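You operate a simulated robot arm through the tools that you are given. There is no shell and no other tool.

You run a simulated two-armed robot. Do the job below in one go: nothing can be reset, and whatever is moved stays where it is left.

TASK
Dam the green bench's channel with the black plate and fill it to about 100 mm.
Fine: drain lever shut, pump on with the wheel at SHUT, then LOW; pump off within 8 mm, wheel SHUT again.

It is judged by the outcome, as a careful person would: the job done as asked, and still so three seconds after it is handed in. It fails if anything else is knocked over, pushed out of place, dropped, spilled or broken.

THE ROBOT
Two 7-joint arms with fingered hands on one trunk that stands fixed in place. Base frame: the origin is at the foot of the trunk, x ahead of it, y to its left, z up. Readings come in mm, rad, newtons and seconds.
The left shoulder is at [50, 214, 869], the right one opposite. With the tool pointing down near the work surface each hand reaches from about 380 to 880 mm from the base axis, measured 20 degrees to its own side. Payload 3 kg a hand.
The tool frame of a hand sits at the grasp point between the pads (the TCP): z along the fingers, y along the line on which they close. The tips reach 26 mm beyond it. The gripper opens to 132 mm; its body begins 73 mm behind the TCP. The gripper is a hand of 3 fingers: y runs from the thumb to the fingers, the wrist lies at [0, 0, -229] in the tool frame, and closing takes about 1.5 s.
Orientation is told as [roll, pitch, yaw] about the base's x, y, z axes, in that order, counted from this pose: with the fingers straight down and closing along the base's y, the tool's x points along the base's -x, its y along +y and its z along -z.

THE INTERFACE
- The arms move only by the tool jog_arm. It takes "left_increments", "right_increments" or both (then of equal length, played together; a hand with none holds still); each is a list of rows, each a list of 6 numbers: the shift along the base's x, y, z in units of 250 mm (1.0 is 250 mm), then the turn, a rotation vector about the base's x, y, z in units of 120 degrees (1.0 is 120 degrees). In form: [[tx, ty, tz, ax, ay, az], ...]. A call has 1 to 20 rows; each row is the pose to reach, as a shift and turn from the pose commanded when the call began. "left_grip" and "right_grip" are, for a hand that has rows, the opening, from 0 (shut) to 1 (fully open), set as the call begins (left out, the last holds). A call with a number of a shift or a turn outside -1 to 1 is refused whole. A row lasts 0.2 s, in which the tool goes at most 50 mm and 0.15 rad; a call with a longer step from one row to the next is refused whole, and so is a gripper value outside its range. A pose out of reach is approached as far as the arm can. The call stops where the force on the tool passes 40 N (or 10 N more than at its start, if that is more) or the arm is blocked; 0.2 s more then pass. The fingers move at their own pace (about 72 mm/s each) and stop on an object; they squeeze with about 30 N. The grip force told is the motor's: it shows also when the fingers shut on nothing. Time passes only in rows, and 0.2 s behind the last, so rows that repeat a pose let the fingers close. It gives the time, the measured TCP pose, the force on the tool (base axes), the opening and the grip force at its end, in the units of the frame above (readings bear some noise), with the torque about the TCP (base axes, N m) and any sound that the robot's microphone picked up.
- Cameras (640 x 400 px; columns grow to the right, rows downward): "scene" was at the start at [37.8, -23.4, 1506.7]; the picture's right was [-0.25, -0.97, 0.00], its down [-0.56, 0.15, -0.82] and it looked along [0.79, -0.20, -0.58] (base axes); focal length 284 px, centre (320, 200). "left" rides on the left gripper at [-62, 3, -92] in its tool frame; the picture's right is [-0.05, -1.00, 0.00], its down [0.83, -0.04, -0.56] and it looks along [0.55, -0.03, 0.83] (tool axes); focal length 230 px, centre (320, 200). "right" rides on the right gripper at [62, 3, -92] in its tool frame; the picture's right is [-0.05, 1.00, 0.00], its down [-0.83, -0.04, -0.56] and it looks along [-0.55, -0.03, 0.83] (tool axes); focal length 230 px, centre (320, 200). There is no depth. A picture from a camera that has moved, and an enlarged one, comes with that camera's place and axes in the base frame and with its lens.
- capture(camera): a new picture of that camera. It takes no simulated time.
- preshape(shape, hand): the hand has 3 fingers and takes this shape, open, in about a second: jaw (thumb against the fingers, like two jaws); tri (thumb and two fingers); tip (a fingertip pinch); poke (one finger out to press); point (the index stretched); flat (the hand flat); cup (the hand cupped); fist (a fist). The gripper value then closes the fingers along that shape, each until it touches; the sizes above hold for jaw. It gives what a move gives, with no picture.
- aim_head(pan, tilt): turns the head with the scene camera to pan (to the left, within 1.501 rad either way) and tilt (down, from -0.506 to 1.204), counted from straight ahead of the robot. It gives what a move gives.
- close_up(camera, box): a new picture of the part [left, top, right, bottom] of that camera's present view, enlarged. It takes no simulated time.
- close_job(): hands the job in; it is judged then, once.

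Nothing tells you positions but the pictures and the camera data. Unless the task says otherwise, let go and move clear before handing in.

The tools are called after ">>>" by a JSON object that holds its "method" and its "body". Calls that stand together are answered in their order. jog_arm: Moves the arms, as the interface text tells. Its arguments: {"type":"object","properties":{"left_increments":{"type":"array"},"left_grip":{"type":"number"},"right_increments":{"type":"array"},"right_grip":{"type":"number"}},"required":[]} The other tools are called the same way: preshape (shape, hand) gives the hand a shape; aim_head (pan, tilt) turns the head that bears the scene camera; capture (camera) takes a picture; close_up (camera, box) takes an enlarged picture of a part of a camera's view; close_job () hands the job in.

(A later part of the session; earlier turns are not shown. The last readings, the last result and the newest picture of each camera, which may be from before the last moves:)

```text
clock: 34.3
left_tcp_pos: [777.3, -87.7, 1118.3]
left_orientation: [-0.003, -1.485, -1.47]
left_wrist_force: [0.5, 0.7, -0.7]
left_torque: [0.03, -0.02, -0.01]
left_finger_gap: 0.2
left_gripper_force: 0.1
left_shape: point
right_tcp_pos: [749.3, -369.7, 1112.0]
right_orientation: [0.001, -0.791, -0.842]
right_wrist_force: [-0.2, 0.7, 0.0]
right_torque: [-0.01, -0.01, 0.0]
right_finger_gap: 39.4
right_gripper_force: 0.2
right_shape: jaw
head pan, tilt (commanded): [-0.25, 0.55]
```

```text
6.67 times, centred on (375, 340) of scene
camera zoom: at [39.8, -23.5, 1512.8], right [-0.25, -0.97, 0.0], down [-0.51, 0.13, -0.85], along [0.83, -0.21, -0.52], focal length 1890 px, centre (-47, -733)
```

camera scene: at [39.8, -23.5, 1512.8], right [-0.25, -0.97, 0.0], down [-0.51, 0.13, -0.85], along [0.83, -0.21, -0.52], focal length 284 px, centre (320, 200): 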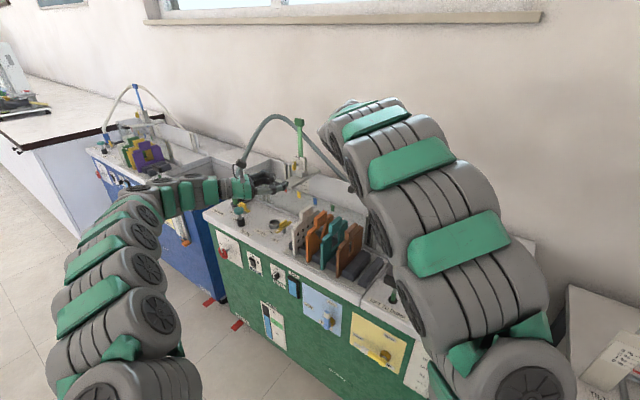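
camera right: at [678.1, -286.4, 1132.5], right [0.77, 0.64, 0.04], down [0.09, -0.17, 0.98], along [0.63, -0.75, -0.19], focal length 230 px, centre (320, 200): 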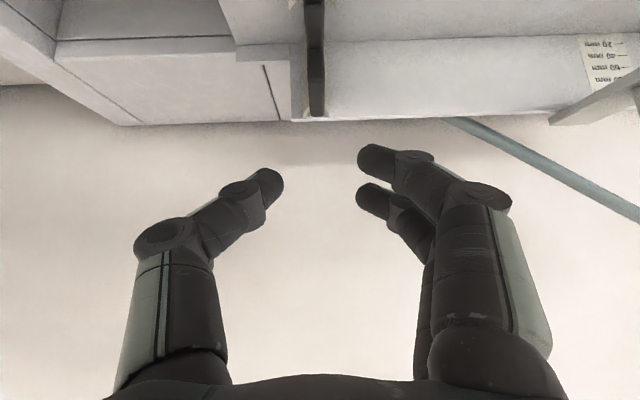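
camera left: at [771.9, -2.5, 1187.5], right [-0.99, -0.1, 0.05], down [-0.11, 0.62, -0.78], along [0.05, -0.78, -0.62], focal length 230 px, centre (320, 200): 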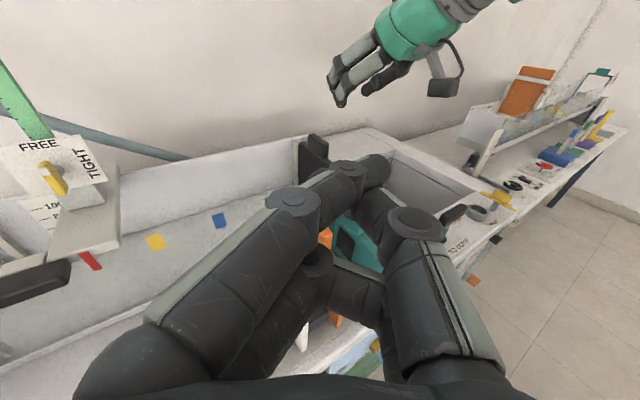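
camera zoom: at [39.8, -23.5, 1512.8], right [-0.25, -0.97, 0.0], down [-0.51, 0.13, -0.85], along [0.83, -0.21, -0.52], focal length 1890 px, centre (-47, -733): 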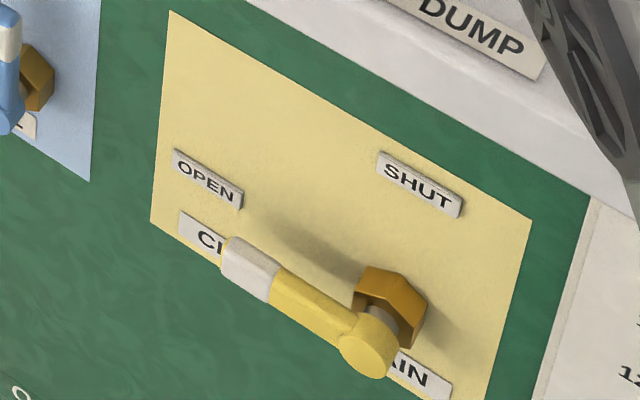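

The detail views show the yellow lever at OPEN (left) with SHUT straight up, the blue FILL lever already at SHUT, the wheel mark at SHUT and the pump OFF. I'll use the poke shape and bring the left hand around in front of the bench towards the drain lever.

>>> {"method": "preshape", "body": {"shape": "poke", "hand": "left"}}

>>> {"method": "jog_arm", "body": {"left_increments": [[-0.124, 0.085, -0.039, 0, 0, 0.0405], [-0.248, 0.169, -0.078, 0, 0, 0.081], [-0.372, 0.254, -0.117, 0, 0, 0.1215], [-0.496, 0.338, -0.156, 0, 0, 0.162], [-0.62, 0.423, -0.195, 0, 0, 0.2025], [-0.744, 0.507, -0.233, 0, 0, 0.243], [-0.868, 0.592, -0.272, 0, 0, 0.2836], [-0.868, 0.592, -0.272, 0, 0, 0.2836]]}}

>>> {"method": "jog_arm", "body": {"left_increments": [[0, 0, -0.16, 0, 0, 0], [0, 0, -0.32, 0, 0, 0], [0, 0, -0.48, 0, 0, 0], [0, 0, -0.64, 0, 0, 0], [0, 0, -0.8, 0, 0, 0], [0, 0, -0.96, 0, 0, 0], [0, 0, -0.96, 0, 0, 0]]}}

>>> {"method": "capture", "body": {"camera": "left"}}

>>> {"method": "capture", "body": {"camera": "scene"}}

```text
clock: 35.2
left_tcp_pos: [779.1, -88.1, 1118.8]
left_orientation: [-0.001, -1.483, -1.468]
left_wrist_force: [-0.5, 0.3, 0.8]
left_torque: [-0.01, -0.01, 0.02]
left_finger_gap: 0.0
left_gripper_force: 0.1
left_shape: poke
right_tcp_pos: [749.8, -369.9, 1112.1]
right_orientation: [0.003, -0.791, -0.844]
right_wrist_force: [0.3, -0.1, 0.5]
right_torque: [-0.01, -0.02, -0.01]
right_finger_gap: 39.4
right_gripper_force: 0.1
right_shape: jaw
head pan, tilt (commanded): [-0.25, 0.55]
```

```text
clock: 37.0
left_tcp_pos: [596.6, 69.4, 1057.7]
left_orientation: [-0.007, -1.484, -0.872]
left_wrist_force: [-1.0, -0.7, -0.3]
left_torque: [-0.02, 0.02, -0.05]
left_finger_gap: 0.0
left_gripper_force: 0.0
left_shape: poke
left hand out of reach, approached as far as the arm can: row 7, 8
right_tcp_pos: [748.6, -370.4, 1111.6]
right_orientation: [0.002, -0.79, -0.844]
right_wrist_force: [0.2, 0.3, 0.1]
right_torque: [0.01, 0.0, 0.0]
right_finger_gap: 39.4
right_gripper_force: 0.0
right_shape: jaw
head pan, tilt (commanded): [-0.25, 0.55]
```

```text
clock: 38.6
left_tcp_pos: [594.0, 68.5, 818.9]
left_orientation: [0.002, -1.483, -0.878]
left_wrist_force: [-0.9, 0.5, 0.1]
left_torque: [0.0, -0.01, 0.01]
left_finger_gap: 0.0
left_gripper_force: 0.1
left_shape: poke
left hand out of reach, approached as far as the arm can: row 1, 2
right_tcp_pos: [748.6, -370.8, 1111.6]
right_orientation: [0.001, -0.79, -0.842]
right_wrist_force: [0.8, -0.1, -0.5]
right_torque: [-0.03, 0.05, 0.0]
right_finger_gap: 39.3
right_gripper_force: 0.1
right_shape: jaw
head pan, tilt (commanded): [-0.25, 0.55]
```

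```text
taken
camera left: at [540.2, 136.2, 887.1], right [-0.76, -0.64, 0.05], down [-0.43, 0.45, -0.78], along [0.48, -0.62, -0.62], focal length 230 px, centre (320, 200)
```

left: 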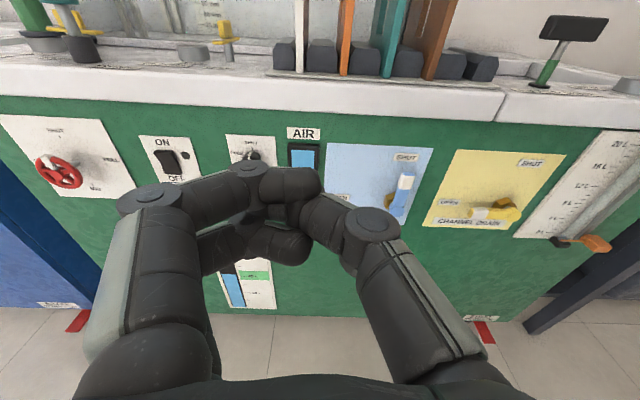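

```text
taken
camera scene: at [39.8, -23.5, 1512.8], right [-0.25, -0.97, 0.0], down [-0.51, 0.13, -0.85], along [0.83, -0.21, -0.52], focal length 284 px, centre (320, 200)
```

scene: 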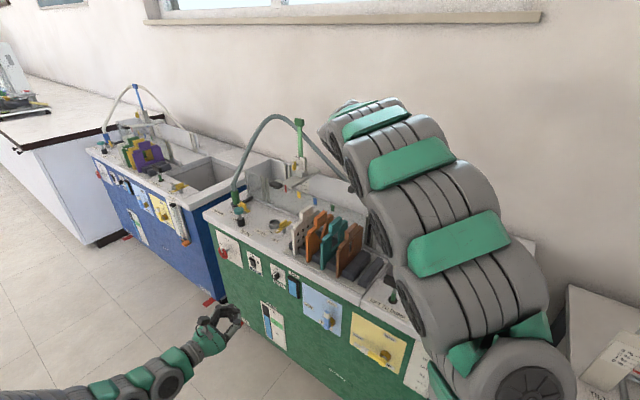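

>>> {"method": "close_up", "body": {"camera": "left", "box": [400, 140, 560, 240]}}

>>> {"method": "close_up", "body": {"camera": "left", "box": [0, 110, 160, 210]}}

>>> {"method": "close_up", "body": {"camera": "left", "box": [120, 110, 280, 210]}}

```text
4.00 times, centred on (480, 190) of left
camera zoom: at [540.2, 136.2, 887.1], right [-0.76, -0.64, 0.05], down [-0.43, 0.45, -0.78], along [0.48, -0.62, -0.62], focal length 920 px, centre (-320, 240)
```

zoom: 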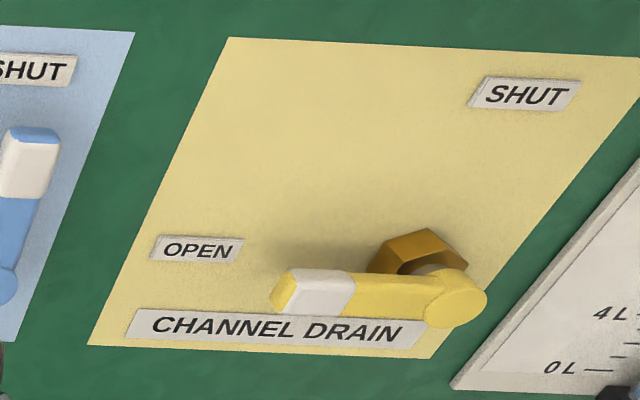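

```text
4.00 times, centred on (80, 160) of left
camera zoom: at [540.2, 136.2, 887.1], right [-0.76, -0.64, 0.05], down [-0.43, 0.45, -0.78], along [0.48, -0.62, -0.62], focal length 920 px, centre (1280, 360)
```

zoom: 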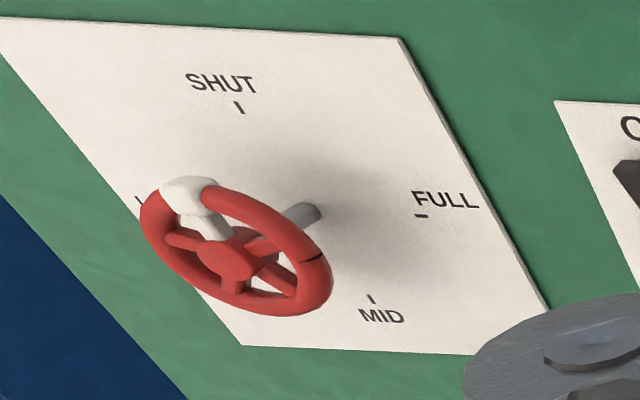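

```text
4.00 times, centred on (200, 160) of left
camera zoom: at [540.2, 136.2, 887.1], right [-0.76, -0.64, 0.05], down [-0.43, 0.45, -0.78], along [0.48, -0.62, -0.62], focal length 920 px, centre (800, 360)
```

zoom: 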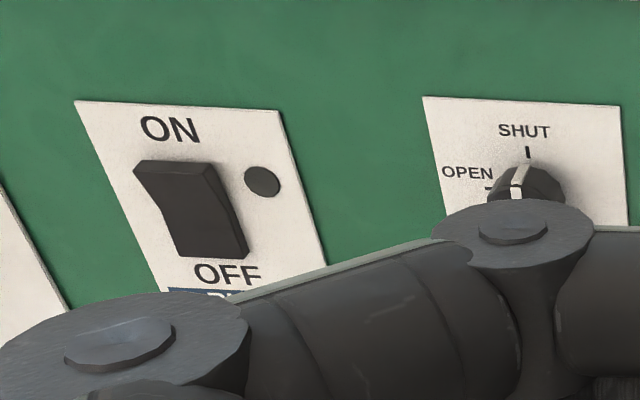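

>>> {"method": "close_up", "body": {"camera": "left", "box": [160, 130, 420, 290]}}

>>> {"method": "close_up", "body": {"camera": "scene", "box": [160, 290, 260, 360]}}

```text
2.46 times, centred on (290, 210) of left
camera zoom: at [540.2, 136.2, 887.1], right [-0.76, -0.64, 0.05], down [-0.43, 0.45, -0.78], along [0.48, -0.62, -0.62], focal length 566 px, centre (394, 175)
```

zoom: 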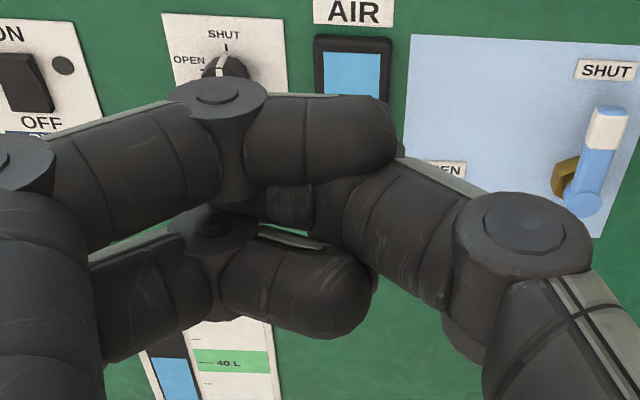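

```text
5.71 times, centred on (210, 325) of scene
camera zoom: at [39.8, -23.5, 1512.8], right [-0.25, -0.97, 0.0], down [-0.51, 0.13, -0.85], along [0.83, -0.21, -0.52], focal length 1620 px, centre (949, -514)
```

zoom: 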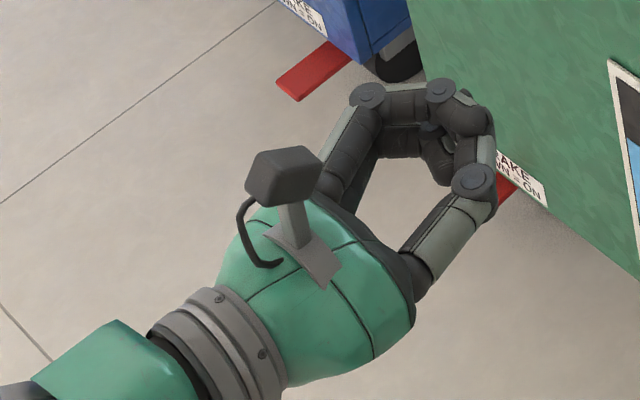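

>>> {"method": "jog_arm", "body": {"left_increments": [[0, 0, 0, 0, 0, 0], [0, 0, 0, 0, 0, 0], [0, 0, 0, 0, 0, 0], [0, 0, 0, 0, 0, 0], [0, 0, 0, 0, 0, 0]], "left_grip": 1}}

>>> {"method": "close_up", "body": {"camera": "left", "box": [160, 110, 480, 310]}}

>>> {"method": "jog_arm", "body": {"left_increments": [[0, 0, 0, 0, 0, 0], [0, 0, 0, 0, 0, 0], [0, 0, 0, 0, 0, 0], [0, 0, 0, 0, 0, 0], [0, 0, 0, 0, 0, 0]], "left_grip": 0}}

>>> {"method": "close_up", "body": {"camera": "left", "box": [160, 110, 480, 310]}}

```text
clock: 39.8
left_tcp_pos: [592.1, 68.7, 818.4]
left_orientation: [-0.003, -1.484, -0.874]
left_wrist_force: [-0.2, 0.1, 0.4]
left_torque: [0.0, 0.0, -0.01]
left_finger_gap: 0.1
left_gripper_force: 0.1
left_shape: poke
right_tcp_pos: [748.2, -370.8, 1112.0]
right_orientation: [0.002, -0.791, -0.843]
right_wrist_force: [0.2, 0.6, -0.5]
right_torque: [-0.01, 0.0, -0.02]
right_finger_gap: 39.3
right_gripper_force: 0.0
right_shape: jaw
head pan, tilt (commanded): [-0.25, 0.55]
```

```text
2.00 times, centred on (320, 210) of left
camera zoom: at [540.3, 136.4, 887.1], right [-0.76, -0.64, 0.05], down [-0.43, 0.45, -0.78], along [0.48, -0.62, -0.62], focal length 460 px, centre (320, 180)
```

zoom: 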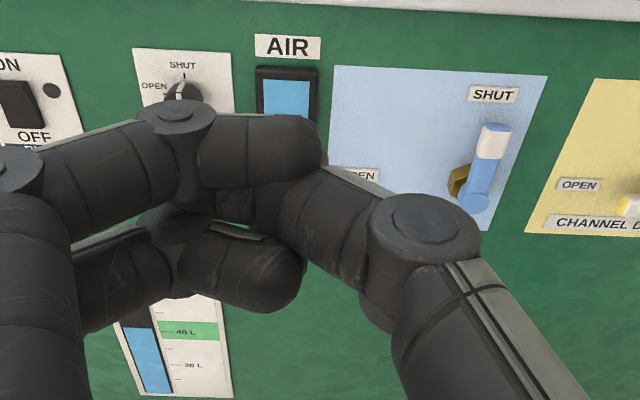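

```text
clock: 41.0
left_tcp_pos: [593.5, 68.4, 817.7]
left_orientation: [-0.004, -1.483, -0.874]
left_wrist_force: [-0.3, -0.2, -0.4]
left_torque: [0.02, 0.03, 0.02]
left_finger_gap: 0.2
left_gripper_force: 0.0
left_shape: poke
right_tcp_pos: [749.0, -370.3, 1111.7]
right_orientation: [0.003, -0.791, -0.843]
right_wrist_force: [0.4, 0.1, 0.2]
right_torque: [-0.02, 0.0, -0.01]
right_finger_gap: 39.6
right_gripper_force: 0.0
right_shape: jaw
head pan, tilt (commanded): [-0.25, 0.55]
```

```text
2.00 times, centred on (320, 210) of left
camera zoom: at [540.3, 136.4, 887.1], right [-0.76, -0.64, 0.05], down [-0.43, 0.45, -0.78], along [0.48, -0.62, -0.62], focal length 460 px, centre (320, 180)
```

zoom: 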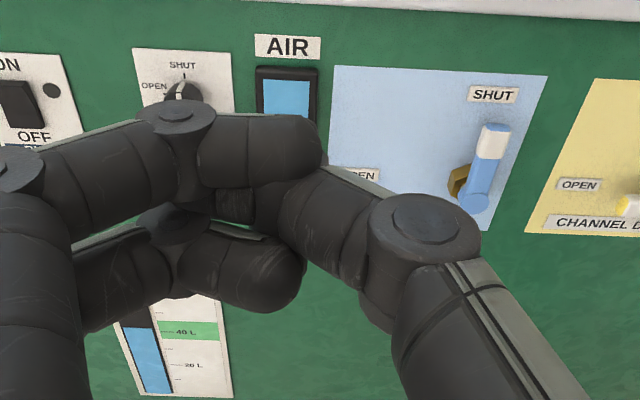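

>>> {"method": "preshape", "body": {"shape": "jaw", "hand": "left"}}

>>> {"method": "preshape", "body": {"shape": "poke", "hand": "left"}}

>>> {"method": "close_up", "body": {"camera": "left", "box": [160, 110, 480, 310]}}

>>> {"method": "close_up", "body": {"camera": "scene", "box": [170, 290, 260, 346]}}

```text
clock: 41.9
left_tcp_pos: [593.7, 68.5, 817.7]
left_orientation: [0.0, -1.483, -0.875]
left_wrist_force: [-0.2, 1.0, 0.8]
left_torque: [-0.03, 0.02, 0.0]
left_finger_gap: 131.8
left_gripper_force: 0.1
left_shape: jaw
right_tcp_pos: [748.6, -369.7, 1111.6]
right_orientation: [0.001, -0.792, -0.844]
right_wrist_force: [0.5, 0.0, 0.0]
right_torque: [0.01, 0.01, 0.02]
right_finger_gap: 39.5
right_gripper_force: 0.1
right_shape: jaw
head pan, tilt (commanded): [-0.25, 0.55]
```

```text
clock: 42.8
left_tcp_pos: [594.1, 67.9, 818.0]
left_orientation: [-0.003, -1.485, -0.874]
left_wrist_force: [-0.4, -0.7, -0.3]
left_torque: [0.02, 0.0, -0.01]
left_finger_gap: 0.0
left_gripper_force: 0.1
left_shape: poke
right_tcp_pos: [747.2, -370.1, 1112.0]
right_orientation: [0.002, -0.79, -0.84]
right_wrist_force: [-0.1, 0.2, -0.4]
right_torque: [0.04, -0.02, -0.01]
right_finger_gap: 39.4
right_gripper_force: 0.1
right_shape: jaw
head pan, tilt (commanded): [-0.25, 0.55]
```

```text
2.00 times, centred on (320, 210) of left
camera zoom: at [540.3, 136.4, 887.1], right [-0.76, -0.64, 0.05], down [-0.43, 0.45, -0.78], along [0.48, -0.62, -0.62], focal length 460 px, centre (320, 180)
```

zoom: 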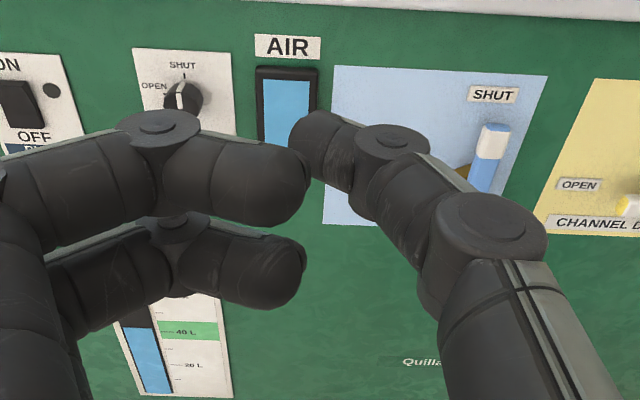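

```text
7.11 times, centred on (215, 318) of scene
camera zoom: at [39.8, -23.5, 1512.8], right [-0.25, -0.97, 0.0], down [-0.51, 0.13, -0.85], along [0.83, -0.21, -0.52], focal length 2016 px, centre (1067, -639)
```

zoom: 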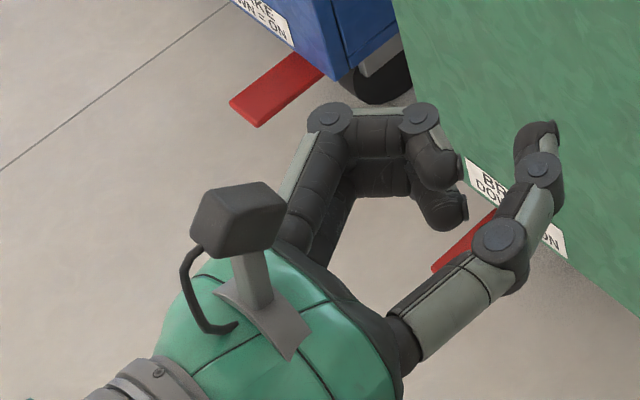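

The poke shape is clean now: the thumb tip sits about 24 mm ahead on the tool axis. I'll turn the hand to point along −y, so that this finger link runs along the panel normal, and move to a pre-position in front of and below the yellow lever.

>>> {"method": "jog_arm", "body": {"left_increments": [[-0.065, -0.073, -0.102, 0, 0, -0.0474], [-0.13, -0.146, -0.203, 0, 0, -0.0948], [-0.195, -0.22, -0.305, 0, 0, -0.142], [-0.26, -0.293, -0.407, 0, 0, -0.19], [-0.326, -0.366, -0.509, 0, 0, -0.237], [-0.391, -0.44, -0.61, 0, 0, -0.284], [-0.456, -0.512, -0.712, 0, 0, -0.3318], [-0.456, -0.512, -0.712, 0, 0, -0.3318]]}}

>>> {"method": "jog_arm", "body": {"left_increments": [[-0.031, -0.158, -0.045, -0.01, 0, 0], [-0.062, -0.316, -0.09, -0.02, 0, 0], [-0.093, -0.474, -0.135, -0.03, 0, 0], [-0.124, -0.632, -0.18, -0.0417, 0, 0], [-0.124, -0.632, -0.18, -0.0417, 0, 0]]}}

>>> {"method": "capture", "body": {"camera": "left"}}

>>> {"method": "capture", "body": {"camera": "scene"}}

```text
clock: 44.6
left_tcp_pos: [481.0, -60.3, 639.0]
left_orientation: [0.005, -1.484, -1.575]
left_wrist_force: [0.3, 0.2, 0.9]
left_torque: [0.01, 0.01, 0.02]
left_finger_gap: 0.2
left_gripper_force: 0.1
left_shape: poke
right_tcp_pos: [749.1, -369.8, 1112.9]
right_orientation: [0.002, -0.792, -0.845]
right_wrist_force: [0.0, -0.4, 0.1]
right_torque: [0.01, -0.03, 0.0]
right_finger_gap: 39.4
right_gripper_force: 0.0
right_shape: jaw
head pan, tilt (commanded): [-0.25, 0.55]
```

```text
clock: 45.8
left_tcp_pos: [452.4, -215.6, 593.8]
left_orientation: [-2.411, -1.572, 0.842]
left_wrist_force: [-0.9, -0.9, -1.0]
left_torque: [0.01, 0.03, -0.05]
left_finger_gap: 0.0
left_gripper_force: 0.0
left_shape: poke
right_tcp_pos: [748.8, -369.8, 1111.5]
right_orientation: [0.001, -0.791, -0.843]
right_wrist_force: [0.1, 0.3, -0.6]
right_torque: [0.01, -0.02, -0.01]
right_finger_gap: 39.2
right_gripper_force: 0.1
right_shape: jaw
head pan, tilt (commanded): [-0.25, 0.55]
```

```text
taken
camera left: at [454.8, -125.2, 655.2], right [-1.0, 0.0, 0.05], down [-0.04, 0.55, -0.83], along [-0.03, -0.83, -0.55], focal length 230 px, centre (320, 200)
```

left: 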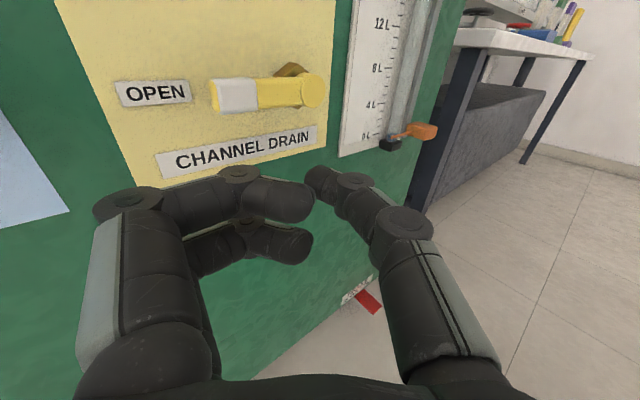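

```text
taken
camera scene: at [39.8, -23.5, 1512.8], right [-0.25, -0.97, 0.0], down [-0.51, 0.13, -0.85], along [0.83, -0.21, -0.52], focal length 284 px, centre (320, 200)
```

scene: 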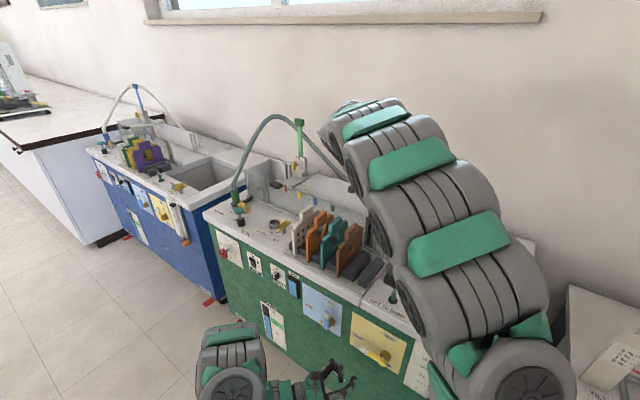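

>>> {"method": "close_up", "body": {"camera": "left", "box": [190, 40, 350, 140]}}

>>> {"method": "close_up", "body": {"camera": "left", "box": [200, 140, 440, 290]}}

>>> {"method": "close_up", "body": {"camera": "scene", "box": [290, 320, 410, 395]}}

```text
4.00 times, centred on (270, 90) of left
camera zoom: at [454.8, -125.2, 655.2], right [-1.0, 0.0, 0.05], down [-0.04, 0.55, -0.83], along [-0.03, -0.83, -0.55], focal length 920 px, centre (520, 640)
```

zoom: 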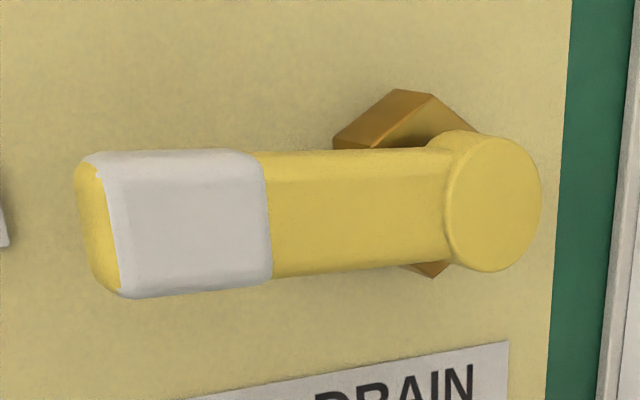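

```text
2.67 times, centred on (320, 215) of left
camera zoom: at [454.8, -125.2, 655.2], right [-1.0, 0.0, 0.05], down [-0.04, 0.55, -0.83], along [-0.03, -0.83, -0.55], focal length 614 px, centre (320, 160)
```

zoom: 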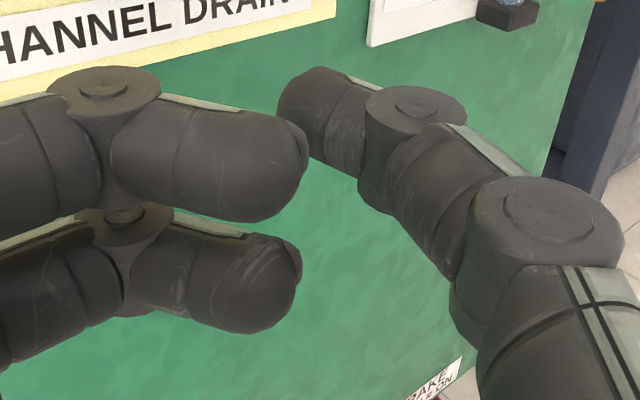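

```text
5.33 times, centred on (350, 358) of scene
camera zoom: at [39.8, -23.5, 1512.8], right [-0.25, -0.97, 0.0], down [-0.51, 0.13, -0.85], along [0.83, -0.21, -0.52], focal length 1512 px, centre (160, -640)
```

zoom: 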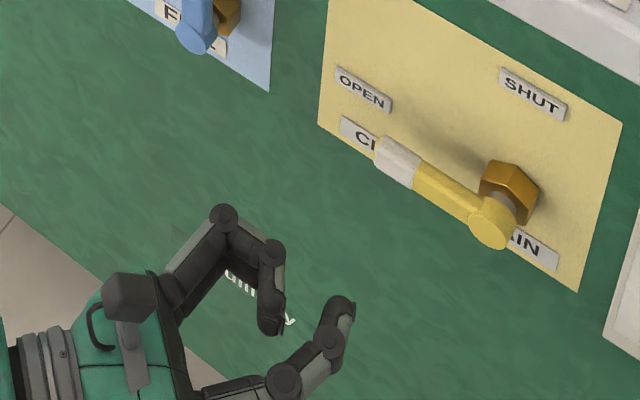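

>>> {"method": "jog_arm", "body": {"left_increments": [[0.06, -0.06, -0.04, 0, 0, 0], [0.12, -0.12, -0.04, 0, 0, 0], [0.18, -0.18, -0.04, 0, 0, 0], [0.238, -0.242, -0.04, 0, 0, 0], [0.238, -0.242, -0.04, 0, 0, 0]]}}

>>> {"method": "capture", "body": {"camera": "left"}}

>>> {"method": "close_up", "body": {"camera": "scene", "box": [290, 310, 418, 390]}}

```text
clock: 47.0
left_tcp_pos: [511.2, -279.7, 584.0]
left_orientation: [-1.803, -1.571, 0.233]
left_wrist_force: [0.4, -0.1, 0.8]
left_torque: [0.04, 0.02, 0.0]
left_finger_gap: 0.2
left_gripper_force: 0.1
left_shape: poke
right_tcp_pos: [748.1, -369.7, 1110.2]
right_orientation: [0.002, -0.791, -0.844]
right_wrist_force: [0.0, 0.6, 0.5]
right_torque: [0.02, -0.02, -0.04]
right_finger_gap: 39.3
right_gripper_force: 0.1
right_shape: jaw
head pan, tilt (commanded): [-0.25, 0.55]
```

```text
taken
camera left: at [514.4, -186.9, 644.8], right [-1.0, 0.0, 0.05], down [-0.04, 0.56, -0.83], along [-0.03, -0.83, -0.55], focal length 230 px, centre (320, 200)
```

left: 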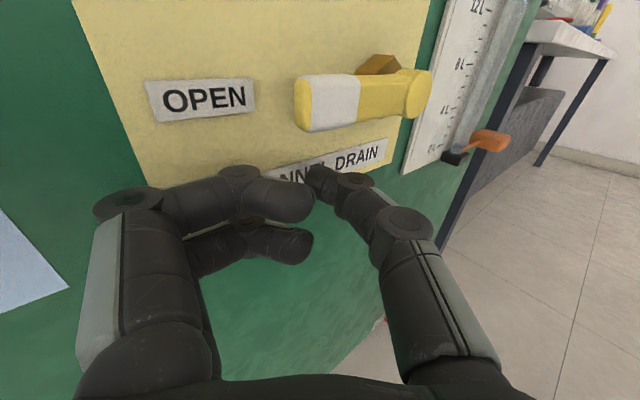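

```text
5.00 times, centred on (354, 350) of scene
camera zoom: at [39.8, -23.5, 1512.8], right [-0.25, -0.97, 0.0], down [-0.51, 0.13, -0.85], along [0.83, -0.21, -0.52], focal length 1418 px, centre (150, -550)
```

zoom: 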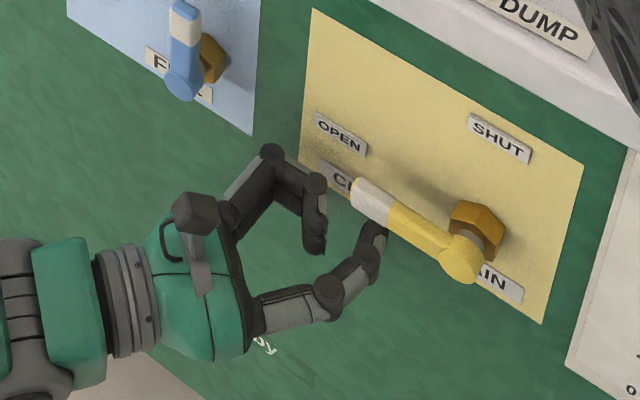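

>>> {"method": "jog_arm", "body": {"left_increments": [[0.001, 0.001, 0.045, 0, 0, 0], [0.002, 0.002, 0.085, 0, 0, 0], [0.007, 0.006, 0.122, 0, 0, 0], [0.011, 0.009, 0.156, 0, 0, 0], [0.0085, 0.007, 0.19, 0, 0, 0], [0.006, 0.005, 0.224, 0, 0, 0], [-0.003, -0.0025, 0.257, 0, 0, 0], [-0.0123, -0.0102, 0.289, 0, 0, 0]]}}

>>> {"method": "capture", "body": {"camera": "left"}}

>>> {"method": "close_up", "body": {"camera": "scene", "box": [290, 310, 418, 390]}}

```text
clock: 48.8
left_tcp_pos: [508.1, -281.7, 656.8]
left_orientation: [-1.461, -1.57, -0.111]
left_wrist_force: [-0.2, -0.2, -0.3]
left_torque: [0.0, -0.01, -0.04]
left_finger_gap: 0.0
left_gripper_force: 0.1
left_shape: poke
right_tcp_pos: [749.4, -370.2, 1111.8]
right_orientation: [0.002, -0.791, -0.843]
right_wrist_force: [-0.7, -0.7, -0.4]
right_torque: [-0.02, -0.03, 0.02]
right_finger_gap: 39.4
right_gripper_force: 0.0
right_shape: jaw
head pan, tilt (commanded): [-0.25, 0.55]
```

```text
taken
camera left: at [510.7, -188.9, 717.5], right [-1.0, 0.0, 0.05], down [-0.04, 0.56, -0.83], along [-0.03, -0.83, -0.55], focal length 230 px, centre (320, 200)
```

left: 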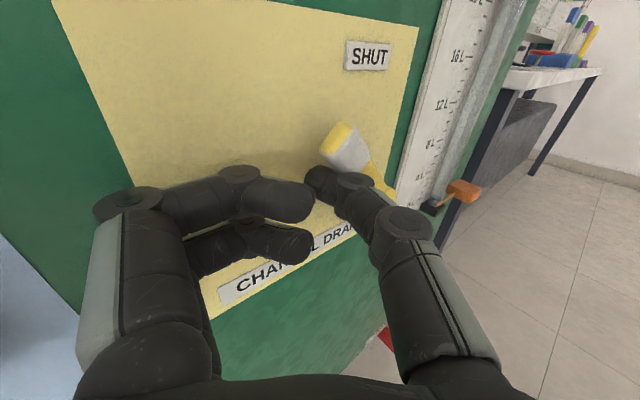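

```text
5.00 times, centred on (354, 350) of scene
camera zoom: at [39.8, -23.5, 1512.8], right [-0.25, -0.97, 0.0], down [-0.51, 0.13, -0.85], along [0.83, -0.21, -0.52], focal length 1418 px, centre (150, -550)
```

zoom: 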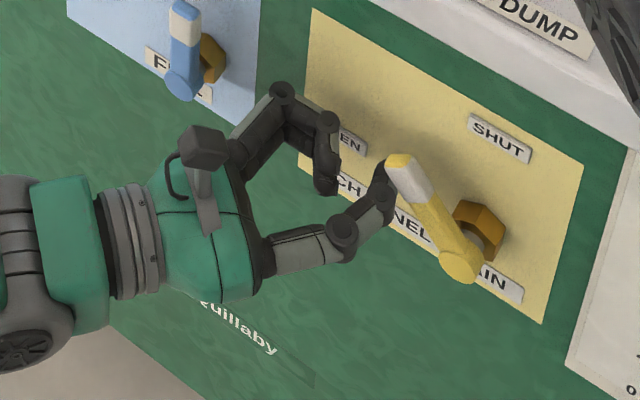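

>>> {"method": "jog_arm", "body": {"left_increments": [[-0.0152, -0.0126, 0.028, 0, 0, 0], [-0.0304, -0.0252, 0.056, 0, 0, 0], [-0.05, -0.042, 0.08, 0, 0, 0], [-0.0712, -0.0592, 0.1, 0, 0, 0], [-0.095, -0.079, 0.116, 0, 0, 0], [-0.1192, -0.0992, 0.129, 0, 0, 0], [-0.131, -0.109, 0.133, 0, 0, 0], [-0.131, -0.109, 0.133, 0, 0, 0]]}}

>>> {"method": "capture", "body": {"camera": "left"}}

>>> {"method": "close_up", "body": {"camera": "scene", "box": [290, 300, 418, 380]}}

```text
clock: 50.7
left_tcp_pos: [481.0, -304.3, 688.5]
left_orientation: [-0.001, -1.569, -1.558]
left_wrist_force: [19.2, 22.7, 3.5]
left_torque: [-0.05, 0.0, -0.03]
left_finger_gap: 0.2
left_gripper_force: 0.1
left_shape: poke
right_tcp_pos: [749.0, -370.6, 1111.0]
right_orientation: [0.001, -0.792, -0.842]
right_wrist_force: [-0.7, -1.0, 0.2]
right_torque: [0.0, 0.01, -0.01]
right_finger_gap: 39.4
right_gripper_force: 0.1
right_shape: jaw
head pan, tilt (commanded): [-0.25, 0.55]
stopped in row 8 (left hand): the force on the tool passed its limit at 41 N (the readings are from after the stop); the commanded pose is now the measured one
```

```text
taken
camera left: at [482.5, -212.5, 749.5], right [-1.0, -0.01, 0.05], down [-0.05, 0.56, -0.83], along [-0.02, -0.83, -0.56], focal length 230 px, centre (320, 200)
```

left: 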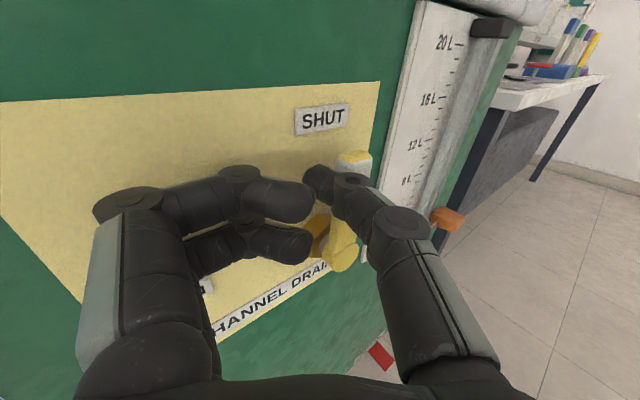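

```text
5.00 times, centred on (354, 340) of scene
camera zoom: at [40.0, -23.2, 1512.8], right [-0.25, -0.97, 0.0], down [-0.51, 0.13, -0.85], along [0.83, -0.21, -0.52], focal length 1418 px, centre (150, -500)
```

zoom: 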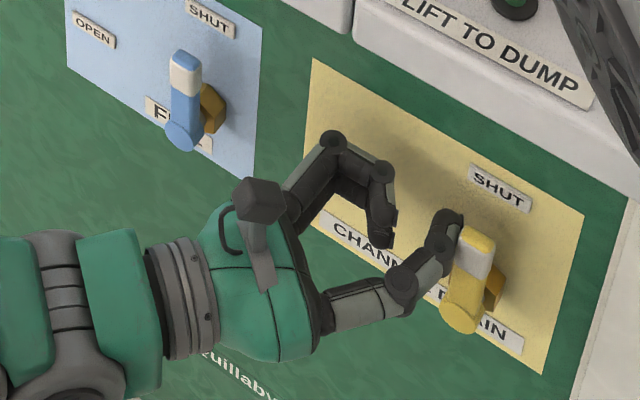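

The drain lever has hit its stop pointing up, at SHUT. I'll back the finger off to the left, then away from the panel, and verify.

>>> {"method": "jog_arm", "body": {"left_increments": [[0.023, 0.019, 0, 0, 0, 0], [0.05, 0.042, 0, 0, 0, 0], [-0.03, 0.14, 0, 0, 0, 0], [-0.11, 0.235, 0, 0, 0, 0], [-0.19, 0.33, 0, 0, 0, 0], [-0.27, 0.43, 0, 0, 0, 0], [-0.27, 0.43, 0, 0, 0, 0]]}}

>>> {"method": "capture", "body": {"camera": "left"}}

>>> {"method": "close_up", "body": {"camera": "scene", "box": [290, 300, 418, 380]}}

```text
clock: 52.3
left_tcp_pos: [409.4, -199.4, 687.5]
left_orientation: [-0.305, -1.571, -1.259]
left_wrist_force: [0.0, 0.1, 0.5]
left_torque: [0.0, 0.01, 0.0]
left_finger_gap: 0.3
left_gripper_force: 0.0
left_shape: poke
right_tcp_pos: [749.3, -370.0, 1112.5]
right_orientation: [0.004, -0.79, -0.843]
right_wrist_force: [0.1, -0.2, -0.6]
right_torque: [-0.04, -0.02, 0.0]
right_finger_gap: 39.5
right_gripper_force: 0.0
right_shape: jaw
head pan, tilt (commanded): [-0.25, 0.55]
```

```text
taken
camera left: at [411.5, -107.9, 749.7], right [-1.0, 0.0, 0.05], down [-0.05, 0.56, -0.83], along [-0.03, -0.83, -0.56], focal length 230 px, centre (320, 200)
```

left: 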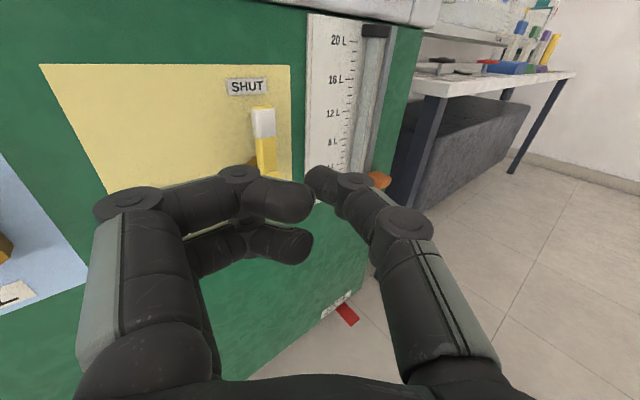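

```text
5.00 times, centred on (354, 340) of scene
camera zoom: at [39.8, -23.5, 1512.8], right [-0.25, -0.97, 0.0], down [-0.51, 0.13, -0.85], along [0.83, -0.21, -0.52], focal length 1418 px, centre (150, -500)
```

zoom: 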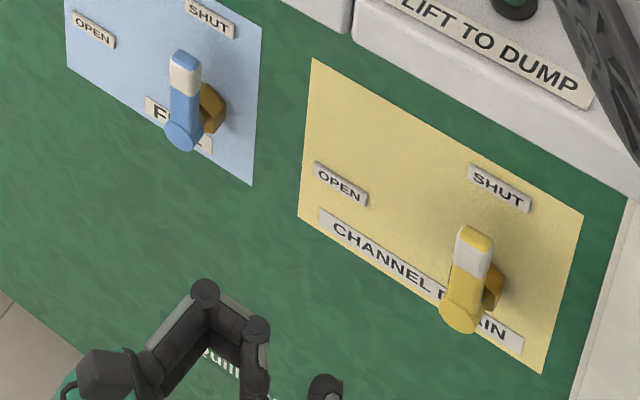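

>>> {"method": "close_up", "body": {"camera": "left", "box": [200, 60, 320, 180]}}

>>> {"method": "close_up", "body": {"camera": "scene", "box": [370, 335, 402, 370]}}

>>> {"method": "close_up", "body": {"camera": "scene", "box": [314, 300, 346, 335]}}

```text
3.33 times, centred on (260, 120) of left
camera zoom: at [411.5, -107.9, 749.7], right [-1.0, 0.0, 0.05], down [-0.05, 0.56, -0.83], along [-0.03, -0.83, -0.56], focal length 767 px, centre (520, 467)
```

zoom: 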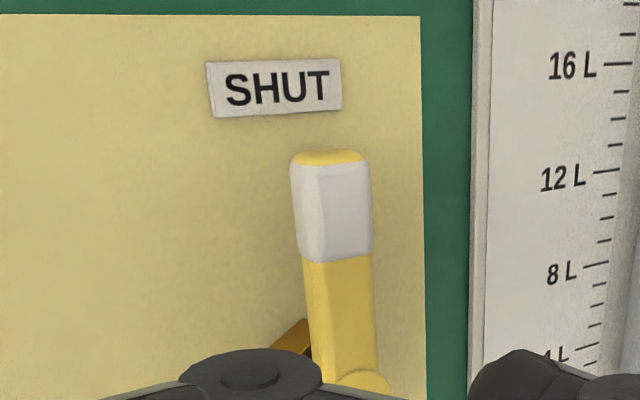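

```text
11.43 times, centred on (386, 352) of scene
camera zoom: at [39.8, -23.5, 1512.8], right [-0.25, -0.97, 0.0], down [-0.51, 0.13, -0.85], along [0.83, -0.21, -0.52], focal length 3240 px, centre (-434, -1543)
```

zoom: 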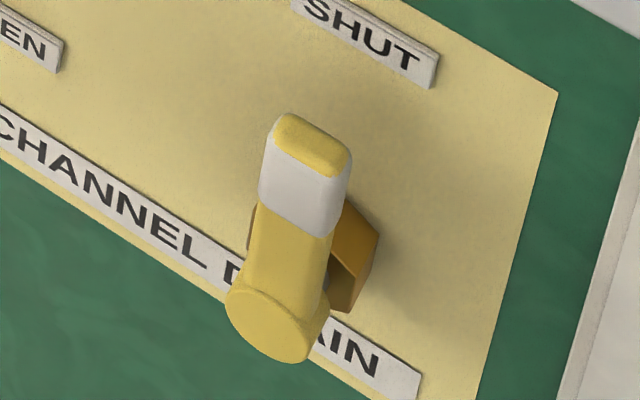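

```text
11.43 times, centred on (330, 318) of scene
camera zoom: at [39.8, -23.5, 1512.8], right [-0.25, -0.97, 0.0], down [-0.51, 0.13, -0.85], along [0.83, -0.21, -0.52], focal length 3240 px, centre (206, -1143)
```

zoom: 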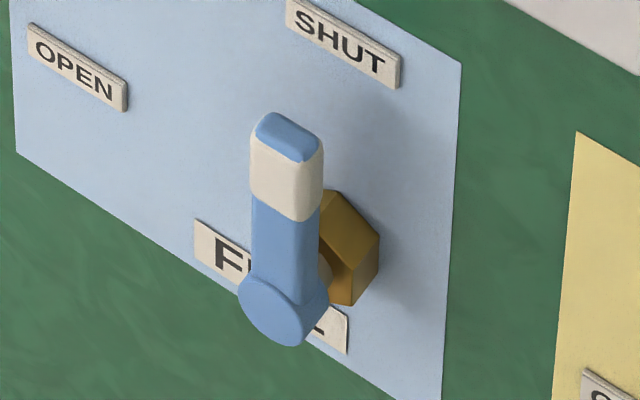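

The lever is vertical, matching SHUT. For the pump rocker and wheel I'll use the "point" shape: its index link points about 45° to the right of the hand axis, so the hand can reach out along +x while the index meets the panel squarely. I'll check the shape here first.

>>> {"method": "preshape", "body": {"shape": "jaw", "hand": "left"}}

>>> {"method": "preshape", "body": {"shape": "point", "hand": "left"}}

>>> {"method": "close_up", "body": {"camera": "left", "box": [80, 100, 560, 400]}}

>>> {"method": "close_up", "body": {"camera": "scene", "box": [260, 330, 388, 400]}}

```text
clock: 53.2
left_tcp_pos: [409.1, -199.8, 687.1]
left_orientation: [-0.259, -1.568, -1.312]
left_wrist_force: [-0.5, -0.3, 0.8]
left_torque: [0.01, 0.02, -0.01]
left_finger_gap: 131.9
left_gripper_force: 0.0
left_shape: jaw
right_tcp_pos: [749.3, -371.7, 1112.1]
right_orientation: [0.0, -0.791, -0.843]
right_wrist_force: [0.4, -0.3, -0.1]
right_torque: [-0.01, -0.02, -0.01]
right_finger_gap: 39.6
right_gripper_force: 0.0
right_shape: jaw
head pan, tilt (commanded): [-0.25, 0.55]
```

```text
clock: 54.1
left_tcp_pos: [409.0, -200.4, 688.0]
left_orientation: [-0.251, -1.569, -1.317]
left_wrist_force: [-0.2, 0.8, 0.1]
left_torque: [0.0, 0.03, -0.02]
left_finger_gap: 0.0
left_gripper_force: 0.1
left_shape: point
right_tcp_pos: [749.8, -370.2, 1111.2]
right_orientation: [0.002, -0.791, -0.842]
right_wrist_force: [0.0, -0.4, 0.1]
right_torque: [0.02, 0.0, 0.01]
right_finger_gap: 39.3
right_gripper_force: 0.1
right_shape: jaw
head pan, tilt (commanded): [-0.25, 0.55]
```

```text
1.33 times, centred on (320, 250) of left
camera zoom: at [411.8, -108.1, 749.5], right [-1.0, 0.0, 0.05], down [-0.05, 0.56, -0.83], along [-0.03, -0.83, -0.56], focal length 307 px, centre (320, 133)
```

zoom: 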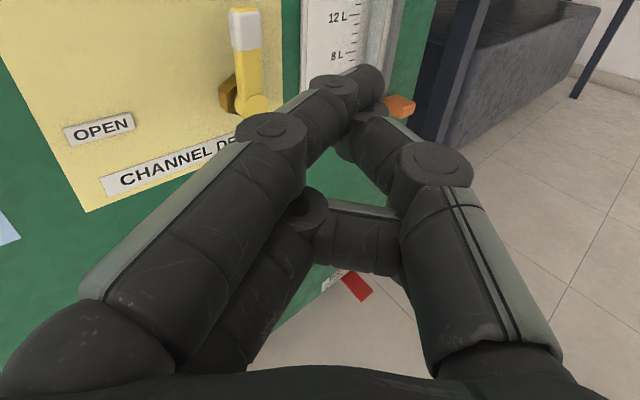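

```text
5.00 times, centred on (324, 365) of scene
camera zoom: at [39.8, -23.5, 1512.8], right [-0.25, -0.97, 0.0], down [-0.51, 0.13, -0.85], along [0.83, -0.21, -0.52], focal length 1418 px, centre (300, -625)
```

zoom: 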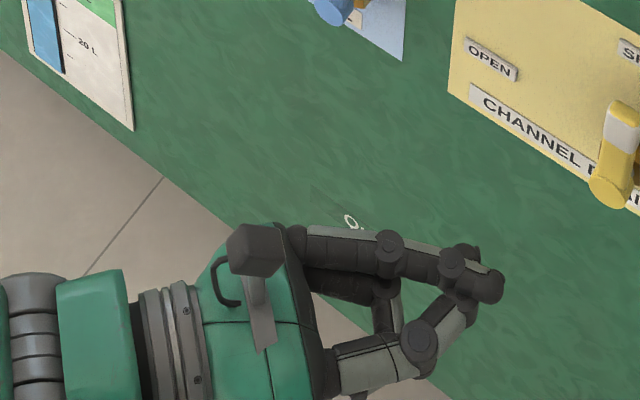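

>>> {"method": "close_up", "body": {"camera": "right", "box": [528, 20, 640, 110]}}

>>> {"method": "capture", "body": {"camera": "right"}}

```text
4.44 times, centred on (584, 65) of right
camera zoom: at [678.3, -286.5, 1132.4], right [0.77, 0.64, 0.04], down [0.09, -0.17, 0.98], along [0.63, -0.75, -0.19], focal length 1022 px, centre (-853, 800)
```

zoom: 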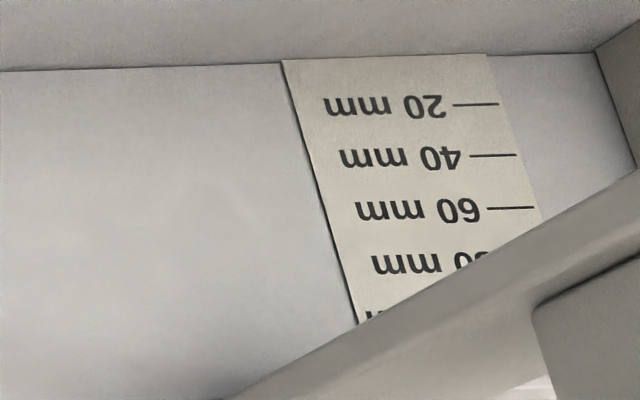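

```text
taken
camera right: at [678.3, -286.5, 1132.4], right [0.77, 0.64, 0.04], down [0.09, -0.17, 0.98], along [0.63, -0.75, -0.19], focal length 230 px, centre (320, 200)
```

right: 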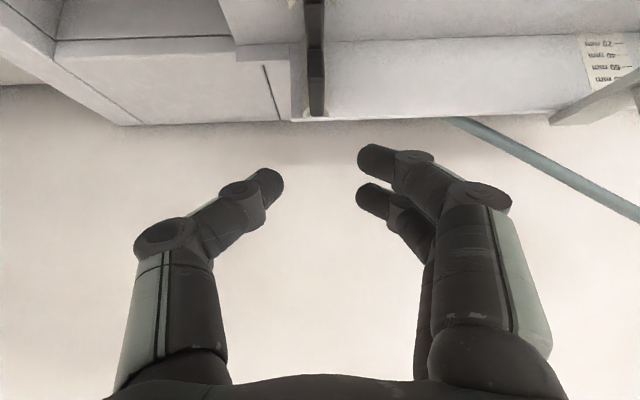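

The scale is readable from the right hand's camera, but the gauge carriage hides the 100 mark from this height. I'll move the right hand, opened, to a lower pose over the tank side so its camera looks under the carriage along the channel wall.

>>> {"method": "jog_arm", "body": {"right_increments": [[-0.1, 0.008, 0.0, 0, 0, 0.06], [-0.2, 0.017, 0.0, 0, 0, 0.12], [-0.31, 0.025, -0.05, 0, 0, 0.18], [-0.41, 0.034, -0.12, 0, 0, 0.24], [-0.51, 0.042, -0.2, 0, 0, 0.3], [-0.62, 0.05, -0.28, 0, 0, 0.36], [-0.72, 0.06, -0.38, 0, 0, 0.42], [-0.824, 0.069, -0.484, 0, 0, 0.474], [-0.824, 0.069, -0.484, 0, 0, 0.474]], "right_grip": 1}}

>>> {"method": "capture", "body": {"camera": "right"}}

>>> {"method": "capture", "body": {"camera": "scene"}}

```text
clock: 56.1
left_tcp_pos: [409.5, -199.1, 689.1]
left_orientation: [-0.255, -1.567, -1.312]
left_wrist_force: [1.0, 0.2, -0.6]
left_torque: [-0.03, -0.02, 0.04]
left_finger_gap: 0.0
left_gripper_force: 0.0
left_shape: point
right_tcp_pos: [541.7, -353.5, 990.9]
right_orientation: [0.002, -0.792, 0.152]
right_wrist_force: [-0.1, -0.7, 1.4]
right_torque: [0.03, -0.04, -0.01]
right_finger_gap: 131.9
right_gripper_force: 0.1
right_shape: jaw
head pan, tilt (commanded): [-0.25, 0.55]
```

```text
taken
camera right: at [432.8, -365.8, 1011.2], right [-0.12, 0.99, 0.04], down [0.19, -0.01, 0.98], along [0.97, 0.12, -0.19], focal length 230 px, centre (320, 200)
```

right: 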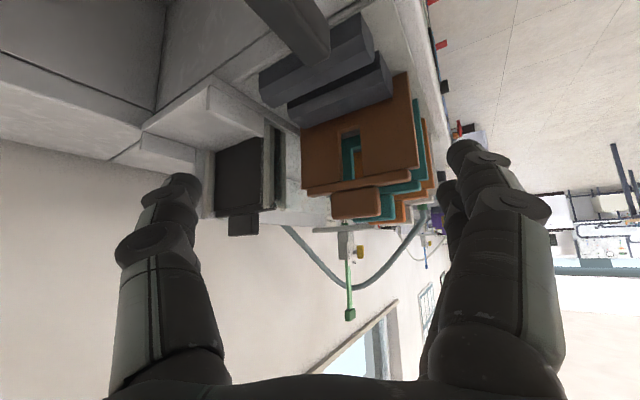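

```text
taken
camera scene: at [39.8, -23.5, 1512.8], right [-0.25, -0.97, 0.0], down [-0.51, 0.13, -0.85], along [0.83, -0.21, -0.52], focal length 284 px, centre (320, 200)
```

scene: 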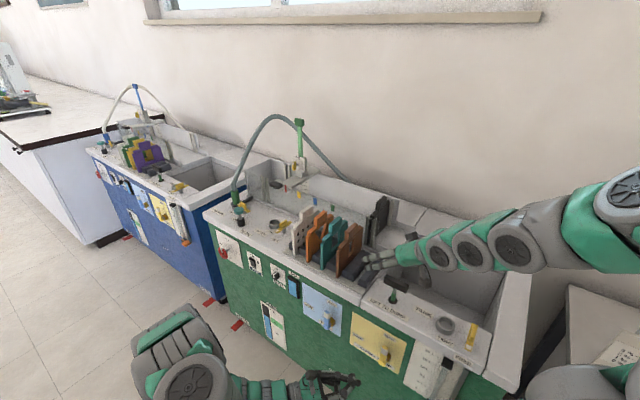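

>>> {"method": "close_up", "body": {"camera": "right", "box": [270, 170, 430, 270]}}

>>> {"method": "close_up", "body": {"camera": "scene", "box": [270, 150, 430, 250]}}

```text
4.00 times, centred on (350, 220) of right
camera zoom: at [432.8, -365.8, 1011.2], right [-0.12, 0.99, 0.04], down [0.19, -0.01, 0.98], along [0.97, 0.12, -0.19], focal length 920 px, centre (200, 120)
```

zoom: 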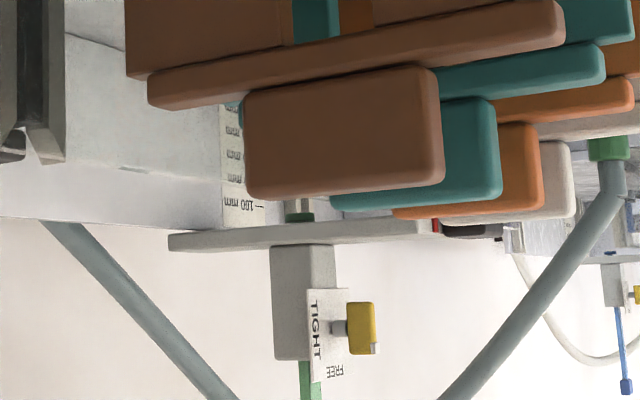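

```text
4.00 times, centred on (350, 200) of scene
camera zoom: at [39.8, -23.5, 1512.8], right [-0.25, -0.97, 0.0], down [-0.51, 0.13, -0.85], along [0.83, -0.21, -0.52], focal length 1134 px, centre (200, 200)
```

zoom: 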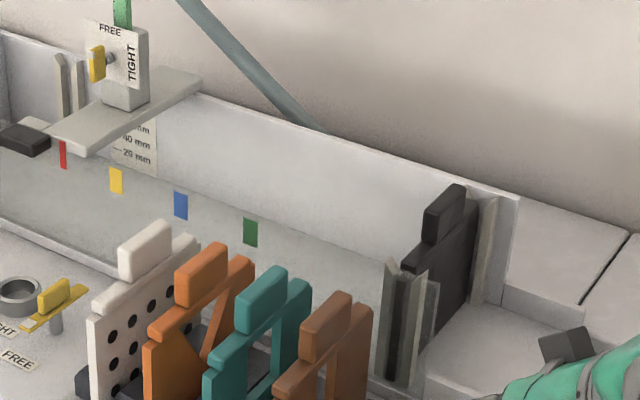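

>>> {"method": "jog_arm", "body": {"right_increments": [[0, -0.06, 0, 0, 0, 0], [0, -0.1, 0.0, 0, 0, 0], [0, -0.1, 0.0, 0, 0, 0]]}}

>>> {"method": "close_up", "body": {"camera": "right", "box": [270, 170, 430, 270]}}

>>> {"method": "close_up", "body": {"camera": "right", "box": [310, 180, 358, 240]}}

```text
clock: 56.9
left_tcp_pos: [409.1, -198.4, 689.7]
left_orientation: [-0.268, -1.57, -1.298]
left_wrist_force: [-1.1, 0.5, -0.1]
left_torque: [0.02, -0.02, 0.01]
left_finger_gap: 0.1
left_gripper_force: 0.0
left_shape: point
right_tcp_pos: [542.5, -377.6, 990.3]
right_orientation: [0.002, -0.791, 0.149]
right_wrist_force: [-0.8, -0.5, 0.2]
right_torque: [-0.01, 0.03, 0.01]
right_finger_gap: 132.0
right_gripper_force: 0.0
right_shape: jaw
head pan, tilt (commanded): [-0.25, 0.55]
```

```text
4.00 times, centred on (350, 220) of right
camera zoom: at [433.6, -391.0, 1011.5], right [-0.12, 0.99, 0.04], down [0.19, -0.02, 0.98], along [0.97, 0.12, -0.19], focal length 920 px, centre (200, 120)
```

zoom: 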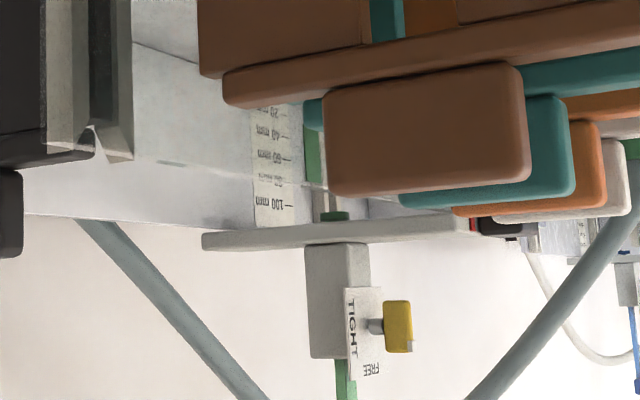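

```text
6.67 times, centred on (334, 210) of right
camera zoom: at [433.6, -391.0, 1011.5], right [-0.12, 0.99, 0.04], down [0.19, -0.02, 0.98], along [0.97, 0.12, -0.19], focal length 1534 px, centre (227, 133)
```

zoom: 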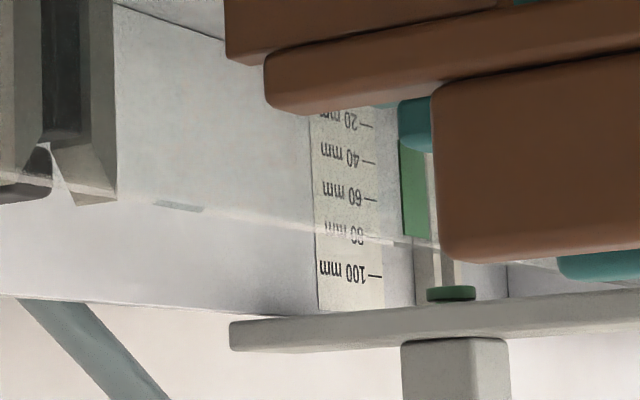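

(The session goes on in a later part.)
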